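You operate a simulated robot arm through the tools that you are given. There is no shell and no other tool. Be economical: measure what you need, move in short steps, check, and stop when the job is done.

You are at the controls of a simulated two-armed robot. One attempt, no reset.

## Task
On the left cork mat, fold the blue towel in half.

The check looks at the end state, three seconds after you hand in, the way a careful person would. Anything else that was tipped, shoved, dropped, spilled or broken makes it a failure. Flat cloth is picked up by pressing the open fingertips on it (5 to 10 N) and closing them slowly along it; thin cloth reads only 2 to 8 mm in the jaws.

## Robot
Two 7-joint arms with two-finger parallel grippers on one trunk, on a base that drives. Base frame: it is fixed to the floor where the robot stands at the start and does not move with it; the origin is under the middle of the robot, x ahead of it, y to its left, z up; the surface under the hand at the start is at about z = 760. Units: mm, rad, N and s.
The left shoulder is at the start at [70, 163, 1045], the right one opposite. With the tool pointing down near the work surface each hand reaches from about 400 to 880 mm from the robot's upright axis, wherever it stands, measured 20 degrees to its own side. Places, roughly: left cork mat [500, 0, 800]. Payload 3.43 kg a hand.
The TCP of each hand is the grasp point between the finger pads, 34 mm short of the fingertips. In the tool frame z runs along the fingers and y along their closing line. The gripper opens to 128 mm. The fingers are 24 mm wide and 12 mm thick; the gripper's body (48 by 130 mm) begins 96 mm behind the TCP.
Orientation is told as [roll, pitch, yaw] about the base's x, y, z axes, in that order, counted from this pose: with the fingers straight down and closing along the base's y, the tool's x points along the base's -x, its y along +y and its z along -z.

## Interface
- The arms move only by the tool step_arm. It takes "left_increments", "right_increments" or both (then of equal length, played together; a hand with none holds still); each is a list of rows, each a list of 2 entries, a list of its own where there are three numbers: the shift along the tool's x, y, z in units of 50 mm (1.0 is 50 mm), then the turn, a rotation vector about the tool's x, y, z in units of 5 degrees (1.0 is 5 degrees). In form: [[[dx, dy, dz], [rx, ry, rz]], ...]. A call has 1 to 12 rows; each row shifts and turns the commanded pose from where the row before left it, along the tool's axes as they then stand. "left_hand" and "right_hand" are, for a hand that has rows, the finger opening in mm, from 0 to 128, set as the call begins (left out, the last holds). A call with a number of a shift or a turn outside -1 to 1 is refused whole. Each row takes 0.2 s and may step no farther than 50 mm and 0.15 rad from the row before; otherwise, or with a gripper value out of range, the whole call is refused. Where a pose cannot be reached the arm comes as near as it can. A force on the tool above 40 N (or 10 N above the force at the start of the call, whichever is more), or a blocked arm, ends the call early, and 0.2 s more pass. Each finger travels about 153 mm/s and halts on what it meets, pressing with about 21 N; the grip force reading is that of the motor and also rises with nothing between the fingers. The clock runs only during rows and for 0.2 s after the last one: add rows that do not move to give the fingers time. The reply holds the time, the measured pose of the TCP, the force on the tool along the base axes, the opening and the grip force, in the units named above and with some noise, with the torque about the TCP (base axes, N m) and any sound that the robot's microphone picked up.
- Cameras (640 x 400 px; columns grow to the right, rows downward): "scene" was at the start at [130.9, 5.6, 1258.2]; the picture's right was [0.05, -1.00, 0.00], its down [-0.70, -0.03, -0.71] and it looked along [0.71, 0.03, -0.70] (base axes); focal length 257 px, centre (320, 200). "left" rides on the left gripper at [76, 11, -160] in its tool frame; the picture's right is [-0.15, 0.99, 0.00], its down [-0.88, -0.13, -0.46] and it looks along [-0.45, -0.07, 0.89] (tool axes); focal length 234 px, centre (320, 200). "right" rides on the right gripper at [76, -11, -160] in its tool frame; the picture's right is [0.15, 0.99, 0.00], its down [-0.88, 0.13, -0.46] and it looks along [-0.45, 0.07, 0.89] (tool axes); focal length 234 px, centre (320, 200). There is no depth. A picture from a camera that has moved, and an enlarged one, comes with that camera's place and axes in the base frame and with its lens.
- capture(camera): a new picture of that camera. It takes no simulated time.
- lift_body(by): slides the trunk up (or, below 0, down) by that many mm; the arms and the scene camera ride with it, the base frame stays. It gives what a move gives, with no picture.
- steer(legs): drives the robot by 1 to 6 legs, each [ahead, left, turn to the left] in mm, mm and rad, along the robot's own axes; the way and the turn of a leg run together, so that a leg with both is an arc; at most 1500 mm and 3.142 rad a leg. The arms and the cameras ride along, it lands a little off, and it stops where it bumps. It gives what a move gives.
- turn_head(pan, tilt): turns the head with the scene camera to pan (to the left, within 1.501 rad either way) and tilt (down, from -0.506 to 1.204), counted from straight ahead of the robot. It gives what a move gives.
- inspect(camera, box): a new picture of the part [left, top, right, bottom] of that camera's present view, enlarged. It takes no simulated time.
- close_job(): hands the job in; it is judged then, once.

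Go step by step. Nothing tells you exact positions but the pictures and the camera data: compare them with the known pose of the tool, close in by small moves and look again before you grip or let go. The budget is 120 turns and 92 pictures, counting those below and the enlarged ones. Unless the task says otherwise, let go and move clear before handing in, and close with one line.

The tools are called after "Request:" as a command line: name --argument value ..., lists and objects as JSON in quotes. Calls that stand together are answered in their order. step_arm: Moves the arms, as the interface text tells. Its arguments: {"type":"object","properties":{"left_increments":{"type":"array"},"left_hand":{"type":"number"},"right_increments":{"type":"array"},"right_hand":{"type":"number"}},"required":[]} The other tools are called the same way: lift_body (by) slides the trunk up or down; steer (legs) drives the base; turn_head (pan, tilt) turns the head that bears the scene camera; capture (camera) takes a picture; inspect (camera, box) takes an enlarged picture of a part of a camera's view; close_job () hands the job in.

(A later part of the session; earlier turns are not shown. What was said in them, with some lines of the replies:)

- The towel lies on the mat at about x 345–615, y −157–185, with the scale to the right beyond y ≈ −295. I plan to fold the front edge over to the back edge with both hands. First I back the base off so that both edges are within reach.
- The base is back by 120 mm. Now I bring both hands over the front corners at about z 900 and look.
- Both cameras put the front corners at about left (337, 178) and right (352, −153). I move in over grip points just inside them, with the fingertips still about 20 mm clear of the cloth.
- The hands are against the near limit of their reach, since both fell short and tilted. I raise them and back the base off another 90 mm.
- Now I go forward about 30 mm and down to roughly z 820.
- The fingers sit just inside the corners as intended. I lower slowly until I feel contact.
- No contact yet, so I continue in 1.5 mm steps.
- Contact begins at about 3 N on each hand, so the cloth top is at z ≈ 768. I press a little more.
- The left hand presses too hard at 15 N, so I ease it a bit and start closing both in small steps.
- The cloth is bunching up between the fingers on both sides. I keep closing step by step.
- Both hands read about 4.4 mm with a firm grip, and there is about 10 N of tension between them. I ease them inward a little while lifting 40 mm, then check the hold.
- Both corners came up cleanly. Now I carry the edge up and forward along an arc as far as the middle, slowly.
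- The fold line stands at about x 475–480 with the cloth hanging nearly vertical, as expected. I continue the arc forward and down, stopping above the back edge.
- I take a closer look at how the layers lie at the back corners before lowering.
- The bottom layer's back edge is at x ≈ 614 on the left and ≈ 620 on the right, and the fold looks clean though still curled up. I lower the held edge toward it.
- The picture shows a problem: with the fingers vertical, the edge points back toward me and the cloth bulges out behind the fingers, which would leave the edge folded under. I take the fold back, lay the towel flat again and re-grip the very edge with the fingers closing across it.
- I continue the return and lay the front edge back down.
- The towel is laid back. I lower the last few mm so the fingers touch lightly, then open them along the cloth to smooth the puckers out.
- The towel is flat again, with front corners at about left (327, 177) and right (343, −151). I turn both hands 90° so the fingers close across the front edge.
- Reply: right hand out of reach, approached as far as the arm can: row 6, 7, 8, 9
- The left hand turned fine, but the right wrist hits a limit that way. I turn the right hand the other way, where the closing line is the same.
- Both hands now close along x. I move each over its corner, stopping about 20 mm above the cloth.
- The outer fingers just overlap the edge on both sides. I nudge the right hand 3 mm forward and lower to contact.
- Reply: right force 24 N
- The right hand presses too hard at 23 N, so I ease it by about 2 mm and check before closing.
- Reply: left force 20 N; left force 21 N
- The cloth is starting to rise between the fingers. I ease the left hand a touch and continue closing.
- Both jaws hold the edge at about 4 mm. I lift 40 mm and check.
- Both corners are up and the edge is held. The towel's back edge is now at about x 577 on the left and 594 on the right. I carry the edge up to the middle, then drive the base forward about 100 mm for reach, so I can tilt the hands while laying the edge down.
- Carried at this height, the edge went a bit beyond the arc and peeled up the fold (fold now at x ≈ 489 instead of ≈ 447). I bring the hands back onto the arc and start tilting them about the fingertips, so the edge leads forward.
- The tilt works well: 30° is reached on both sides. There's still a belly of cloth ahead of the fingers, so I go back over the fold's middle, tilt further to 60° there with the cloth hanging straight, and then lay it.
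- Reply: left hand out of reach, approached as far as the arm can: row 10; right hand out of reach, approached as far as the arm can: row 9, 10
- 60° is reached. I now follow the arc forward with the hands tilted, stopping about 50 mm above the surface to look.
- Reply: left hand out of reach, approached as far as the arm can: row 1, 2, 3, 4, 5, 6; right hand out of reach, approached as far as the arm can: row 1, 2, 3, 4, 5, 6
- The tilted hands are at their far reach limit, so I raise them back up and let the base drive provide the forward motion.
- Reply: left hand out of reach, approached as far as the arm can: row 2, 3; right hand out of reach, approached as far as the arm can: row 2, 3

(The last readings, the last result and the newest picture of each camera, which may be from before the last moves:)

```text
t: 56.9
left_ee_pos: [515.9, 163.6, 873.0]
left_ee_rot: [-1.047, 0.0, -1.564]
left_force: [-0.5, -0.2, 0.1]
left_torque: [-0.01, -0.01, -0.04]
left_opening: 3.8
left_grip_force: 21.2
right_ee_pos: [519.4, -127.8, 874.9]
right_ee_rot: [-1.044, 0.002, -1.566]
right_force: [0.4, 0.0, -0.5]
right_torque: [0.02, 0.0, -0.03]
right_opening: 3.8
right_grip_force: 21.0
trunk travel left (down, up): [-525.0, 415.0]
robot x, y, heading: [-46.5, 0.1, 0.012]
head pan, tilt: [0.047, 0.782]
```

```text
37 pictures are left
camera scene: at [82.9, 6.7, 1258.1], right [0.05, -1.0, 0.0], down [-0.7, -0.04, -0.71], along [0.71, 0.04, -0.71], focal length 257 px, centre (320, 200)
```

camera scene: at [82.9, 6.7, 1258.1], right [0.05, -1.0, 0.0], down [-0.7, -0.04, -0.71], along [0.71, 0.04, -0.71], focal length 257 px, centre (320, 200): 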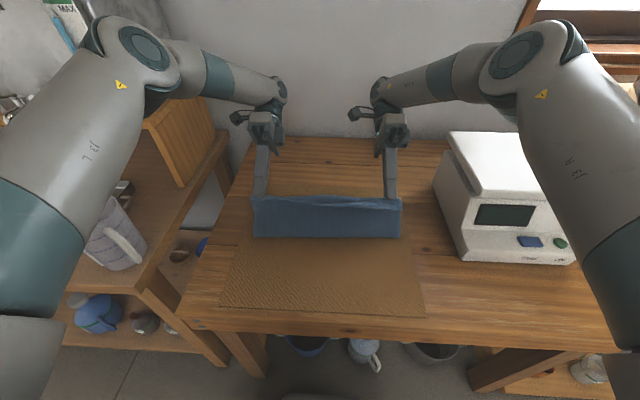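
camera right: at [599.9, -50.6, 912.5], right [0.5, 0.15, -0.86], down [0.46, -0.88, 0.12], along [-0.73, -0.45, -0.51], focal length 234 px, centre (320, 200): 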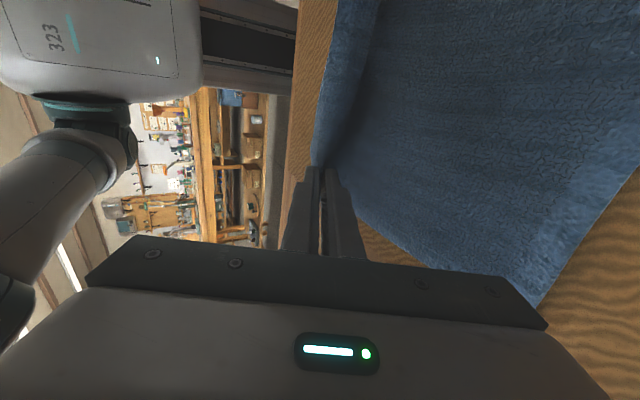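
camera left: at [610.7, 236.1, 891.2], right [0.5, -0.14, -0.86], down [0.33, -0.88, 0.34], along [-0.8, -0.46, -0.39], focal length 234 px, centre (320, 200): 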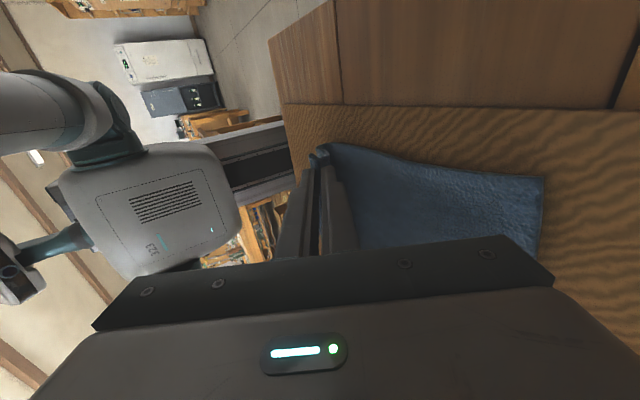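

The fold now stands upright at x ≈ 440 on the left and ≈ 457 on the right, just where it should be. I lower a little, then drive forward 40 mm and look.

Request:
step_arm --left_increments '[[[0, 0.22, 0.13], [0, 0, 0]], [[0, 0.25, 0.14], [0, 0, 0]], [[0, 0, 0], [0, 0, 0]]]' --right_increments '[[[0, 0.22, 0.13], [0, 0, 0]], [[0, 0.25, 0.14], [0, 0, 0]], [[0, 0, 0], [0, 0, 0]]]'

Request:
steer --legs '[[38, 0, 0]]'

Request:
capture --camera "scene"

Request:
capture --camera "left"

```text
t: 57.7
left_ee_pos: [515.2, 162.1, 846.6]
left_ee_rot: [-1.044, -0.001, -1.565]
left_force: [-0.6, 0.7, 0.3]
left_torque: [0.03, -0.04, 0.02]
left_opening: 3.9
left_grip_force: 21.2
right_ee_pos: [518.2, -128.7, 848.9]
right_ee_rot: [-1.042, 0.0, -1.569]
right_force: [-0.3, -0.4, -1.0]
right_torque: [0.01, -0.04, 0.04]
right_opening: 3.7
right_grip_force: 21.3
trunk travel left (down, up): [-525.0, 415.0]
robot x, y, heading: [-49.9, 3.0, 0.001]
head pan, tilt: [0.047, 0.782]
```

```text
t: 58.5
left_ee_pos: [554.1, 164.3, 845.5]
left_ee_rot: [-1.045, -0.001, -1.564]
left_force: [0.2, 0.8, -0.5]
left_torque: [-0.02, -0.05, 0.02]
left_opening: 3.9
left_grip_force: 21.1
right_ee_pos: [558.4, -129.6, 846.9]
right_ee_rot: [-1.044, 0.002, -1.568]
right_force: [0.5, 0.1, -0.1]
right_torque: [0.01, 0.0, 0.03]
right_opening: 3.6
right_grip_force: 20.6
trunk travel left (down, up): [-525.0, 415.0]
robot x, y, heading: [-15.9, 2.7, 0.006]
head pan, tilt: [0.047, 0.782]
```

```text
36 pictures are left
camera scene: at [119.9, 7.0, 1258.2], right [0.05, -1.0, 0.0], down [-0.7, -0.04, -0.71], along [0.71, 0.04, -0.71], focal length 257 px, centre (320, 200)
```

scene: 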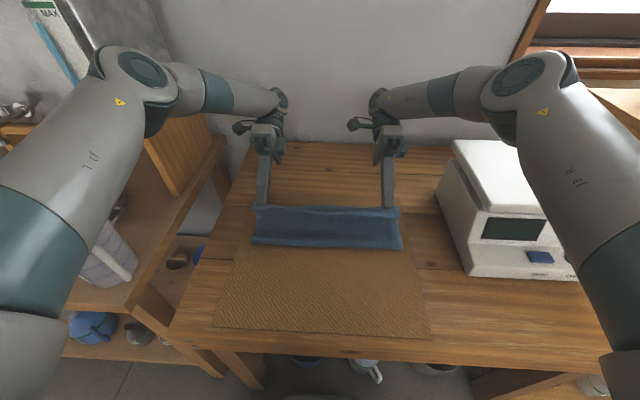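

```text
35 pictures are left
camera left: at [696.2, 238.9, 916.3], right [0.5, -0.14, -0.86], down [0.34, -0.88, 0.34], along [-0.8, -0.46, -0.39], focal length 234 px, centre (320, 200)
```

left: 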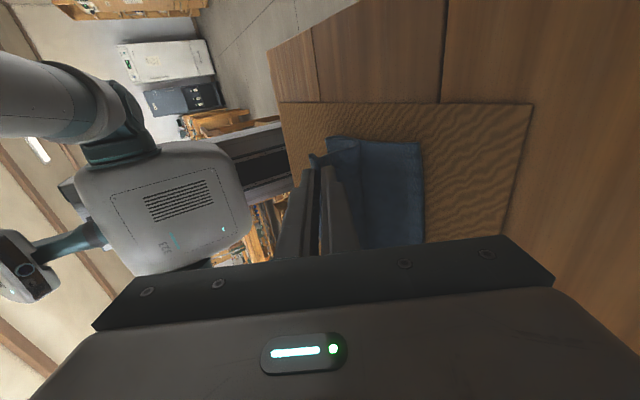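

The fold is at x ≈ 460 on both sides and the top layer is nearly taut. I lower the edge another 28 mm.

Request:
step_arm --left_increments '[[[0, 0.16, 0.1], [0, 0, 0]], [[0, 0.16, 0.1], [0, 0, 0]], [[0, 0.16, 0.09], [0, 0, 0]], [[0, 0, 0], [0, 0, 0]]]' --right_increments '[[[0, 0.16, 0.1], [0, 0, 0]], [[0, 0.18, 0.08], [0, 0, 0]], [[0, 0.18, 0.07], [0, 0, 0]], [[0, 0, 0], [0, 0, 0]]]'

Request:
capture --camera "scene"

Request:
capture --camera "left"

Request:
capture --camera "right"

```text
t: 59.5
left_ee_pos: [551.5, 164.4, 818.2]
left_ee_rot: [-1.047, 0.0, -1.565]
left_force: [-0.4, -0.4, 0.7]
left_torque: [-0.02, -0.06, -0.01]
left_opening: 3.7
left_grip_force: 20.7
right_ee_pos: [560.7, -129.1, 818.4]
right_ee_rot: [-1.042, 0.002, -1.568]
right_force: [0.6, -0.2, 0.5]
right_torque: [0.0, -0.03, 0.0]
right_opening: 3.7
right_grip_force: 21.0
trunk travel left (down, up): [-525.0, 415.0]
robot x, y, heading: [-12.2, 2.1, 0.009]
head pan, tilt: [0.047, 0.782]
```

```text
34 pictures are left
camera scene: at [119.1, 6.9, 1258.2], right [0.05, -1.0, 0.0], down [-0.7, -0.04, -0.71], along [0.71, 0.04, -0.7], focal length 257 px, centre (320, 200)
```

scene: 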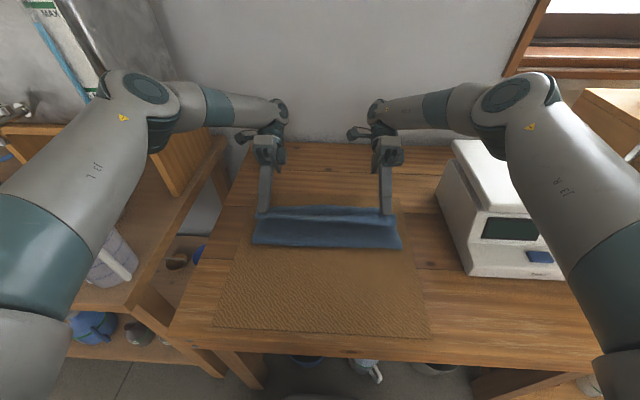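

```text
33 pictures are left
camera left: at [695.0, 239.7, 888.6], right [0.5, -0.14, -0.86], down [0.34, -0.88, 0.34], along [-0.8, -0.46, -0.39], focal length 234 px, centre (320, 200)
```

left: 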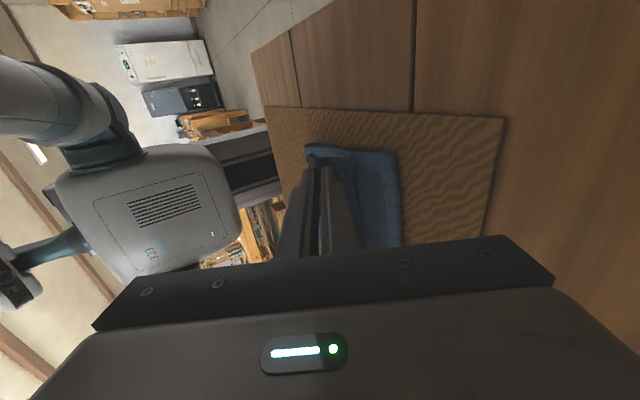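

```text
32 pictures are left
camera right: at [691.8, -51.8, 909.9], right [0.5, 0.15, -0.85], down [0.46, -0.88, 0.12], along [-0.73, -0.45, -0.51], focal length 234 px, centre (320, 200)
```

right: 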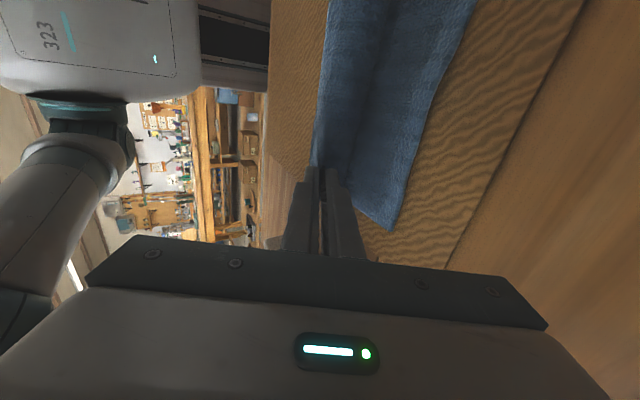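

Request:
inspect --camera "scene" --box '[235, 170, 420, 285]'

Request:
inspect --camera "left" --box '[260, 100, 460, 260]'

```text
3.46 times, centred on (328, 228) of scene
camera zoom: at [119.1, 6.9, 1258.2], right [0.05, -1.0, 0.0], down [-0.7, -0.04, -0.71], along [0.71, 0.04, -0.7], focal length 889 px, centre (294, 105)
```

zoom: 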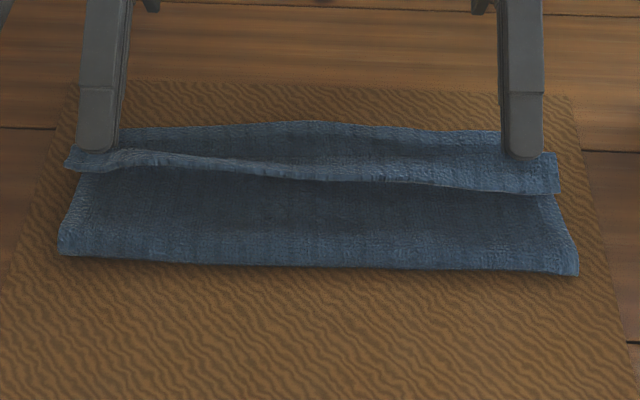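

```text
2.50 times, centred on (360, 180) of left
camera zoom: at [695.0, 239.7, 888.6], right [0.5, -0.14, -0.86], down [0.34, -0.88, 0.34], along [-0.8, -0.46, -0.39], focal length 585 px, centre (220, 250)
```

zoom: 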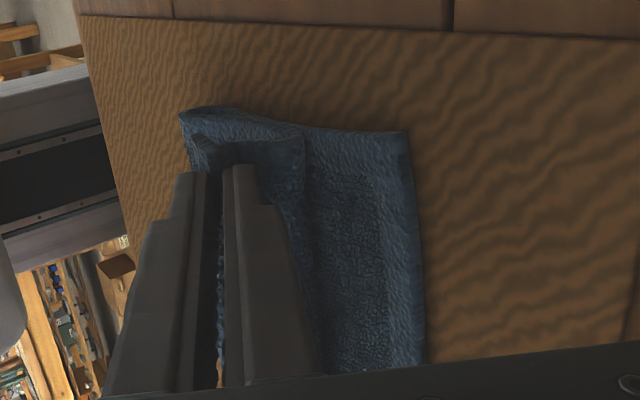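

Now the layers are clear: the bottom layer's back edge is free, and the held edge still has a small lip pointing toward me. I drive forward about 22 mm to draw the top layer straight, then lower slightly and look again.

Request:
steer --legs '[[22, 0, 0]]'

Request:
step_arm --left_increments '[[[0, 0.1, 0.06], [0, 0, 0]], [[0, 0.07, 0.04], [0, 0, 0]], [[0, 0, 0], [0, 0, 0]]]' --right_increments '[[[0, 0.14, 0.0], [0, 0, 0]], [[0, 0.11, -0.02], [0, 0, 0]], [[0, 0, 0], [0, 0, 0]]]'

Request:
inspect --camera "scene" --box '[235, 180, 420, 295]'

Request:
inspect --camera "left" --box '[240, 100, 440, 260]'

Request:
inspect --camera "right" --box '[240, 60, 500, 260]'

```text
t: 60.3
left_ee_pos: [573.1, 163.0, 817.6]
left_ee_rot: [-1.047, 0.0, -1.564]
left_force: [0.9, 0.1, -0.7]
left_torque: [0.02, -0.05, 0.0]
left_opening: 3.8
left_grip_force: 20.8
right_ee_pos: [581.2, -128.9, 819.8]
right_ee_rot: [-1.043, 0.002, -1.568]
right_force: [0.3, -0.1, 0.6]
right_torque: [0.02, -0.08, 0.0]
right_opening: 3.5
right_grip_force: 21.0
trunk travel left (down, up): [-525.0, 415.0]
robot x, y, heading: [11.9, 3.5, 0.004]
head pan, tilt: [0.047, 0.782]
```

```text
t: 61.1
left_ee_pos: [573.2, 163.8, 808.6]
left_ee_rot: [-1.046, -0.001, -1.565]
left_force: [-1.2, -0.2, 0.0]
left_torque: [-0.02, -0.06, -0.02]
left_opening: 3.7
left_grip_force: 21.1
right_ee_pos: [587.9, -129.1, 808.7]
right_ee_rot: [-1.042, 0.001, -1.568]
right_force: [0.0, -0.3, -0.3]
right_torque: [0.01, -0.07, -0.01]
right_opening: 3.7
right_grip_force: 21.4
trunk travel left (down, up): [-525.0, 415.0]
robot x, y, heading: [7.2, 3.1, 0.007]
head pan, tilt: [0.047, 0.782]
```

```text
3.46 times, centred on (328, 238) of scene
camera zoom: at [139.8, 6.7, 1258.3], right [0.05, -1.0, 0.0], down [-0.7, -0.04, -0.71], along [0.71, 0.04, -0.7], focal length 889 px, centre (294, 70)
```

zoom: 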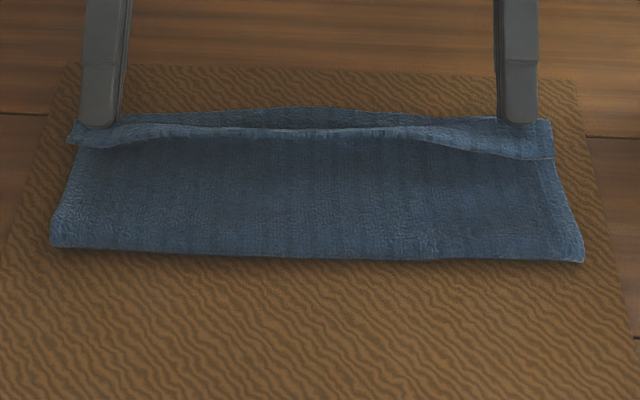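

```text
2.50 times, centred on (340, 180) of left
camera zoom: at [715.8, 239.1, 878.8], right [0.5, -0.14, -0.86], down [0.34, -0.88, 0.34], along [-0.8, -0.46, -0.39], focal length 585 px, centre (270, 250)
```

zoom: 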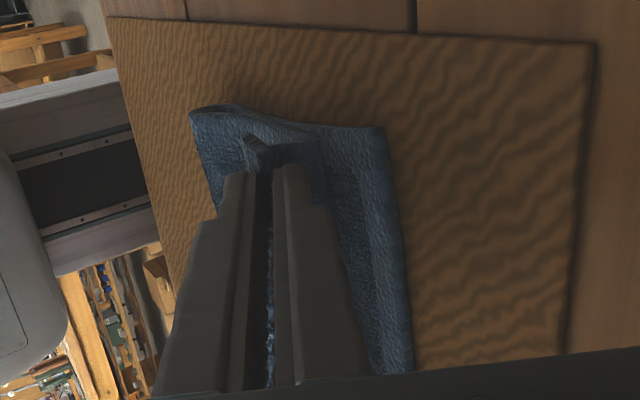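

```text
2.00 times, centred on (370, 160) of right
camera zoom: at [720.8, -51.8, 899.9], right [0.5, 0.15, -0.85], down [0.46, -0.88, 0.12], along [-0.73, -0.45, -0.51], focal length 468 px, centre (220, 280)
```

zoom: 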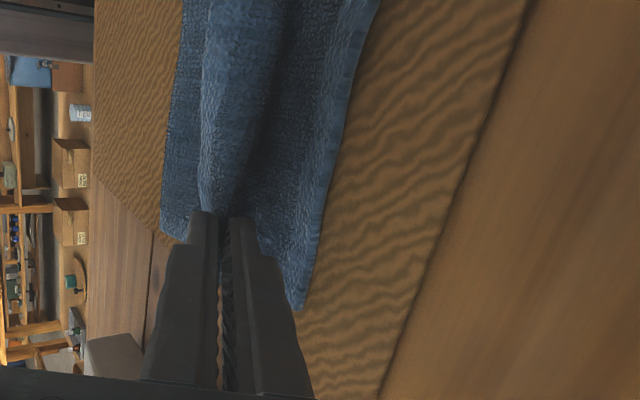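

The top layer is straight now, and the edge should fall just short of or onto the back edge (x ≈ 580). I open slightly and look at how the lip behaves before withdrawing.

Request:
step_arm --left_increments '[[[0, 0, 0], [0, 0, 0]], [[0, 0, 0], [0, 0, 0]], [[0, 0, 0], [0, 0, 0]]]' --right_increments '[[[0, 0, 0], [0, 0, 0]], [[0, 0, 0], [0, 0, 0]], [[0, 0, 0], [0, 0, 0]]]' --left_hand 16 --right_hand 16

Request:
inspect --camera "scene" --box '[235, 180, 420, 295]'

Request:
inspect --camera "left" --box '[240, 100, 440, 260]'

```text
t: 61.9
left_ee_pos: [573.5, 163.2, 808.3]
left_ee_rot: [-1.045, 0.0, -1.564]
left_force: [-0.3, -0.2, 1.0]
left_torque: [-0.01, -0.01, -0.02]
left_opening: 16.2
left_grip_force: 0.1
right_ee_pos: [589.6, -128.4, 809.4]
right_ee_rot: [-1.041, 0.002, -1.566]
right_force: [0.1, 0.9, 0.1]
right_torque: [-0.05, 0.01, -0.05]
right_opening: 15.8
right_grip_force: 0.0
trunk travel left (down, up): [-525.0, 415.0]
robot x, y, heading: [8.1, -2.5, 0.006]
head pan, tilt: [0.047, 0.782]
```

```text
3.46 times, centred on (328, 238) of scene
camera zoom: at [140.4, 7.0, 1258.2], right [0.05, -1.0, 0.0], down [-0.7, -0.04, -0.71], along [0.71, 0.04, -0.71], focal length 889 px, centre (294, 70)
```

zoom: 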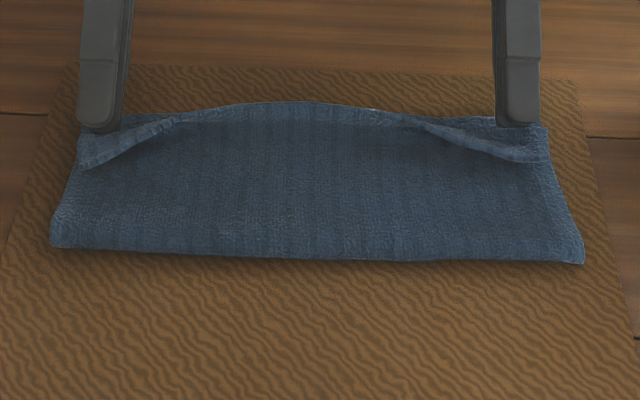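

```text
2.50 times, centred on (340, 180) of left
camera zoom: at [716.2, 239.3, 878.6], right [0.5, -0.14, -0.86], down [0.34, -0.88, 0.34], along [-0.8, -0.46, -0.39], focal length 585 px, centre (270, 250)
```

zoom: 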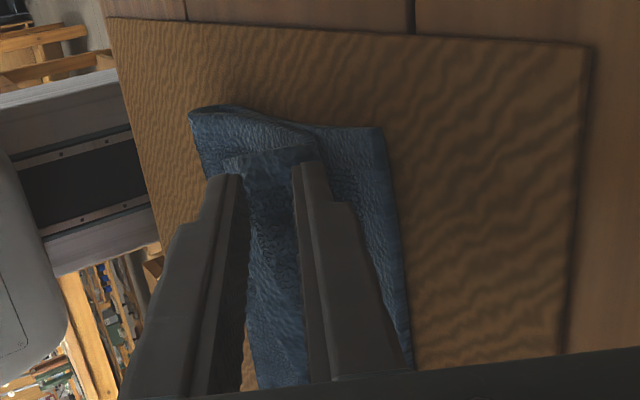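

The middle of the edge has already flipped over to the back edge. Only the corners still drape over the upper fingers, so I open a bit more and withdraw slowly forward and up to drag them over.

Request:
step_arm --left_increments '[[[0, -0.1, 0], [0, 0, 0]], [[0, -0.1, -0.1], [0, 0, 0]], [[0, 0, -0.2], [0, 0, 0]], [[0, 0, -0.2], [0, 0, 0]], [[0, 0, 0], [0, 0, 0]]]' --right_increments '[[[0, -0.1, 0], [0, 0, 0]], [[0, -0.1, -0.1], [0, 0, 0]], [[0, 0, -0.2], [0, 0, 0]], [[0, 0, -0.2], [0, 0, 0]], [[0, 0, 0], [0, 0, 0]]]' --left_hand 24 --right_hand 24

Request:
inspect --camera "scene" --box '[235, 180, 420, 295]'

Request:
inspect --camera "left" --box '[240, 100, 440, 260]'

```text
t: 63.1
left_ee_pos: [586.9, 165.1, 828.6]
left_ee_rot: [-1.043, -0.001, -1.562]
left_force: [-0.4, 0.2, 0.1]
left_torque: [-0.03, -0.01, 0.0]
left_opening: 24.0
left_grip_force: 0.1
left hand out of reach, approached as far as the arm can: row 4
right_ee_pos: [587.5, -129.1, 827.6]
right_ee_rot: [-1.039, 0.001, -1.567]
right_force: [-0.1, 0.4, -1.2]
right_torque: [-0.01, -0.04, -0.01]
right_opening: 24.0
right_grip_force: 0.1
right hand out of reach, approached as far as the arm can: row 3, 4
trunk travel left (down, up): [-525.0, 415.0]
robot x, y, heading: [11.3, 5.3, 0.005]
head pan, tilt: [0.047, 0.782]
```

```text
3.46 times, centred on (328, 238) of scene
camera zoom: at [140.6, 7.1, 1258.2], right [0.05, -1.0, 0.0], down [-0.7, -0.04, -0.71], along [0.71, 0.04, -0.71], focal length 889 px, centre (294, 70)
```

zoom: 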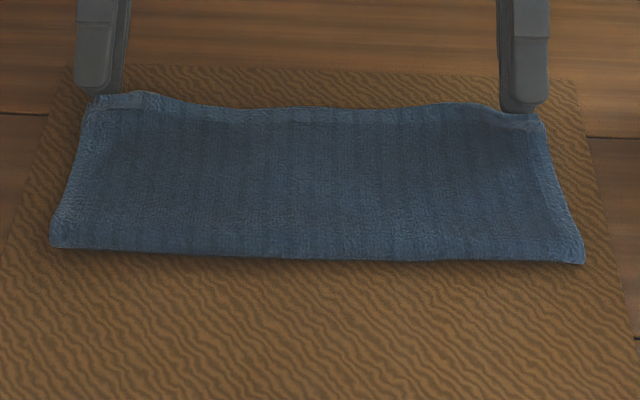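

```text
2.50 times, centred on (340, 180) of left
camera zoom: at [729.1, 240.1, 899.8], right [0.5, -0.14, -0.85], down [0.33, -0.88, 0.34], along [-0.8, -0.46, -0.39], focal length 585 px, centre (270, 250)
```

zoom: 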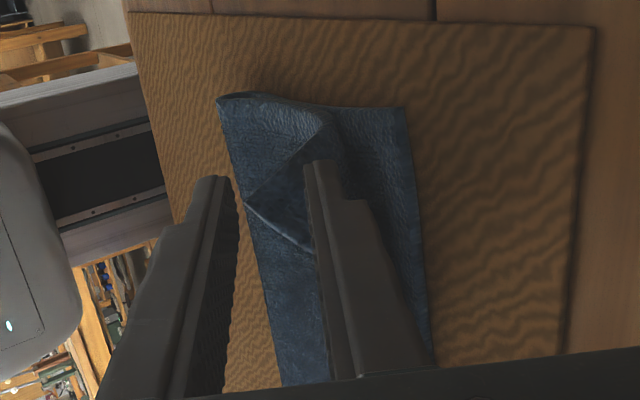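

The corners have flipped over and the top edge now lies along the back edge. One finger of each hand still sits under the flipped edge, so I turn the hands upright while rising, which slides the fingertips out forward.

Request:
step_arm --left_increments '[[[0, -0.03, -0.02], [-1, 0, 0]], [[0, -0.03, -0.02], [-1, 0, 0]], [[0, -0.04, -0.03], [-1, 0, 0]], [[0, -0.05, -0.05], [-1, 0, 0]], [[0, -0.05, -0.06], [-1, 0, 0]], [[0, -0.05, -0.07], [-1, 0, 0]], [[0, 0, 0], [0, 0, 0]]]' --right_increments '[[[0, -0.03, -0.02], [-1, 0, 0]], [[0, -0.03, -0.02], [-1, 0, 0]], [[0, -0.04, -0.03], [-1, 0, 0]], [[0, -0.05, -0.05], [-1, 0, 0]], [[0, -0.05, -0.06], [-1, 0, 0]], [[0, -0.05, -0.07], [-1, 0, 0]], [[0, 0, 0], [0, 0, 0]]]'

Request:
inspect --camera "scene" --box '[235, 180, 420, 295]'

Request:
capture --camera "left"

Request:
capture --camera "right"

```text
t: 64.7
left_ee_pos: [587.0, 163.9, 847.0]
left_ee_rot: [-0.521, -0.002, -1.562]
left_force: [0.4, -0.8, -1.2]
left_torque: [0.01, 0.0, 0.0]
left_opening: 24.2
left_grip_force: 0.1
right_ee_pos: [588.9, -129.1, 844.8]
right_ee_rot: [-0.519, 0.003, -1.568]
right_force: [0.9, 0.3, 0.3]
right_torque: [0.04, 0.01, -0.02]
right_opening: 24.1
right_grip_force: 0.1
trunk travel left (down, up): [-525.0, 415.0]
robot x, y, heading: [8.9, 0.7, 0.004]
head pan, tilt: [0.047, 0.782]
```

```text
3.46 times, centred on (328, 238) of scene
camera zoom: at [141.0, 7.0, 1258.1], right [0.05, -1.0, 0.0], down [-0.7, -0.04, -0.71], along [0.71, 0.04, -0.71], focal length 889 px, centre (294, 70)
```

zoom: 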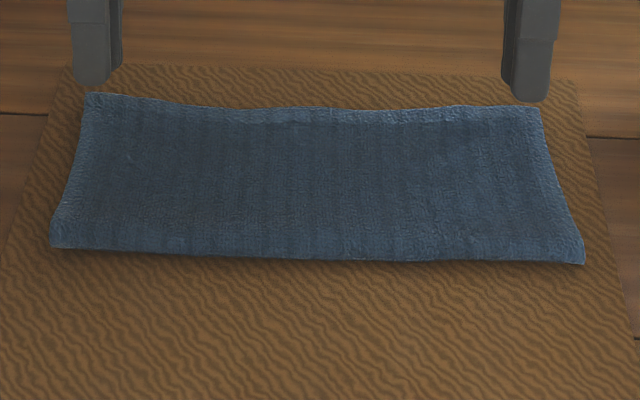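

```text
21 pictures are left
camera left: at [675.3, 239.4, 979.6], right [0.86, -0.14, -0.49], down [0.12, -0.88, 0.46], along [-0.5, -0.46, -0.74], focal length 234 px, centre (320, 200)
```

left: 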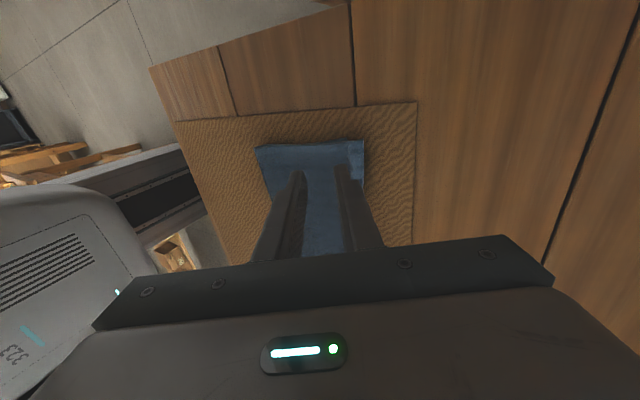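

```text
20 pictures are left
camera right: at [656.9, -52.6, 989.7], right [0.86, 0.15, -0.49], down [0.34, -0.88, 0.33], along [-0.38, -0.45, -0.81], focal length 234 px, centre (320, 200)
```

right: 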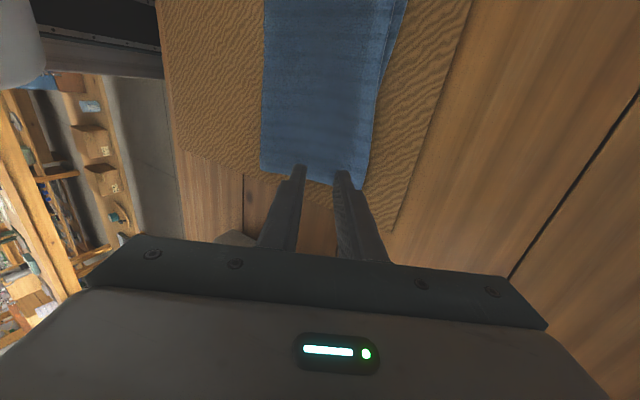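

The towel now lies folded with both hands free of it. I raise the hands clear and check the alignment of the edges.

Request:
step_arm --left_increments '[[[0, -0.3, -0.5], [0, 0, 0]], [[0, -0.45, -0.8], [0, 0, 0]], [[0, -0.45, -0.8], [0, 0, 0]], [[0, 0, 0], [-1, 0, 0]], [[0, 0, 0], [-1, 0, 0]], [[0, 0, 0], [-1, 0, 0]], [[0, 0, 0], [-1, 0, 0]], [[0, 0, 0], [-1, 0, 0]], [[0, 0, 0], [-1, 0, 0]], [[0, 0, 0], [0, 0, 0]]]' --right_increments '[[[0, -0.3, -0.5], [0, 0, 0]], [[0, -0.45, -0.8], [0, 0, 0]], [[0, -0.45, -0.8], [0, 0, 0]], [[0, 0, 0], [-1, 0, 0]], [[0, 0, 0], [-1, 0, 0]], [[0, 0, 0], [-1, 0, 0]], [[0, 0, 0], [-1, 0, 0]], [[0, 0, 0], [-1, 0, 0]], [[0, 0, 0], [-1, 0, 0]], [[0, 0, 0], [0, 0, 0]]]'

Request:
capture --camera "scene"

Request:
inspect --camera "scene" --box '[235, 180, 420, 295]'

Request:
capture --camera "left"

Request:
capture --camera "right"

```text
t: 66.9
left_ee_pos: [588.1, 163.8, 966.0]
left_ee_rot: [0.003, -0.001, -1.565]
left_force: [-0.3, -0.3, -0.2]
left_torque: [-0.02, 0.0, 0.03]
left_opening: 24.2
left_grip_force: 0.0
right_ee_pos: [588.3, -129.7, 967.4]
right_ee_rot: [0.005, 0.001, -1.566]
right_force: [0.4, -0.8, -0.4]
right_torque: [-0.01, -0.01, 0.0]
right_opening: 23.8
right_grip_force: 0.2
trunk travel left (down, up): [-525.0, 415.0]
robot x, y, heading: [11.2, 1.0, 0.005]
head pan, tilt: [0.047, 0.782]
```

```text
19 pictures are left
camera scene: at [140.7, 7.0, 1258.2], right [0.05, -1.0, 0.0], down [-0.7, -0.04, -0.71], along [0.71, 0.04, -0.71], focal length 257 px, centre (320, 200)
```

scene: 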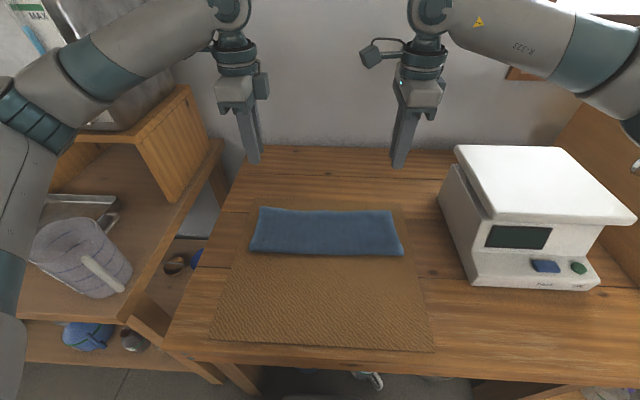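

```text
3.46 times, centred on (328, 238) of scene
camera zoom: at [140.7, 7.0, 1258.2], right [0.05, -1.0, 0.0], down [-0.7, -0.04, -0.71], along [0.71, 0.04, -0.71], focal length 889 px, centre (294, 70)
```

zoom: 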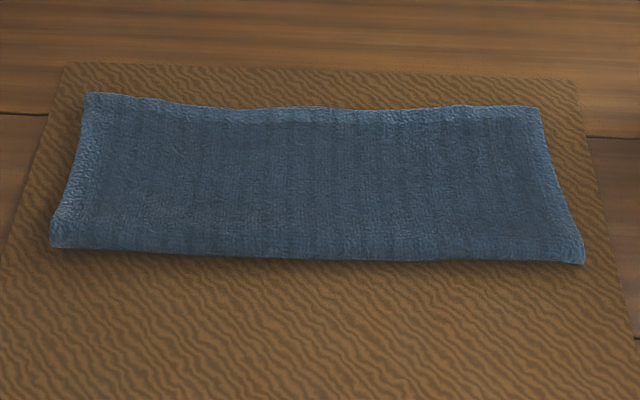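

```text
17 pictures are left
camera left: at [597.3, 238.6, 1127.2], right [0.99, -0.14, 0.0], down [-0.12, -0.88, 0.46], along [-0.06, -0.45, -0.89], focal length 234 px, centre (320, 200)
```

left: 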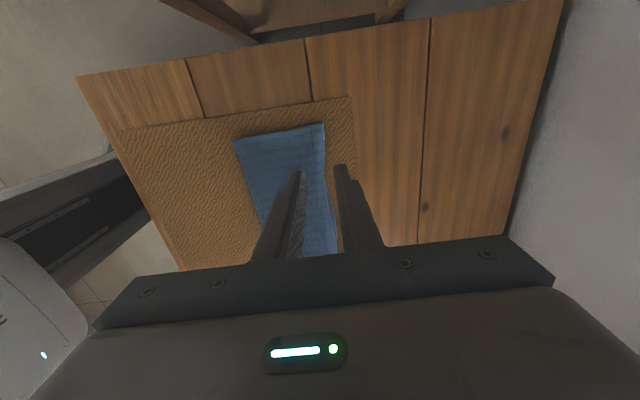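

```text
16 pictures are left
camera right: at [575.2, -53.3, 1126.3], right [0.99, 0.15, 0.0], down [0.13, -0.88, 0.46], along [0.07, -0.45, -0.89], focal length 234 px, centre (320, 200)
```

right: 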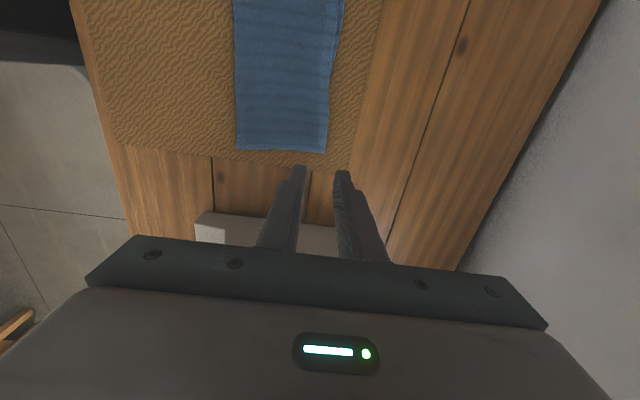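

The fold looks very neat from above. I take one close look at the back edge from each wrist camera to confirm the layers coincide.

Request:
inspect --camera "left" --box '[220, 100, 380, 200]'

Request:
inspect --camera "right" --box '[210, 0, 370, 170]'

```text
4.00 times, centred on (300, 150) of left
camera zoom: at [597.3, 238.6, 1127.2], right [0.99, -0.14, 0.0], down [-0.12, -0.88, 0.46], along [-0.06, -0.45, -0.89], focal length 937 px, centre (400, 400)
```

zoom: 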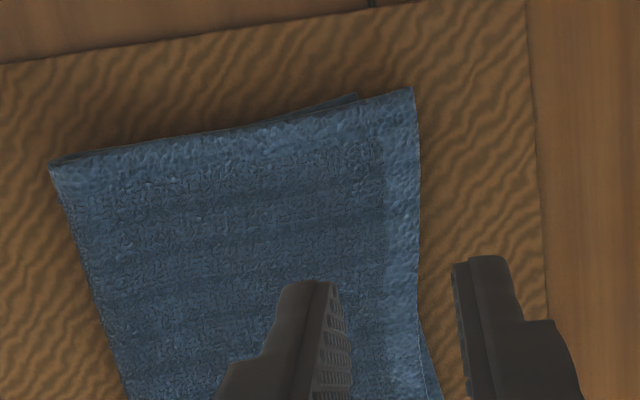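

```text
2.35 times, centred on (290, 85) of right
camera zoom: at [575.2, -53.3, 1126.3], right [0.99, 0.15, 0.0], down [0.13, -0.88, 0.46], along [0.07, -0.45, -0.89], focal length 551 px, centre (391, 471)
```

zoom: 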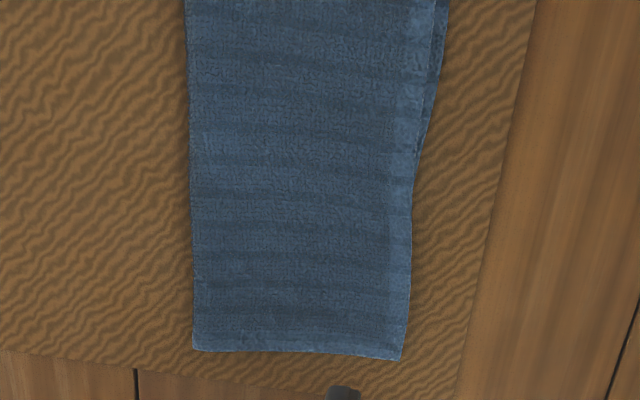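

The layers match to within a few mm along most of the back edge and about 20 mm at the left corner. Nothing else has moved and both hands are clear, so I hand in.

Request:
close_job

```text
The job is handed in.
```

The blue towel is folded in half, front edge over to the back, and lies flat on the left cork mat; the layers line up to within a few mm, except about 20 mm of overhang at the left back corner.
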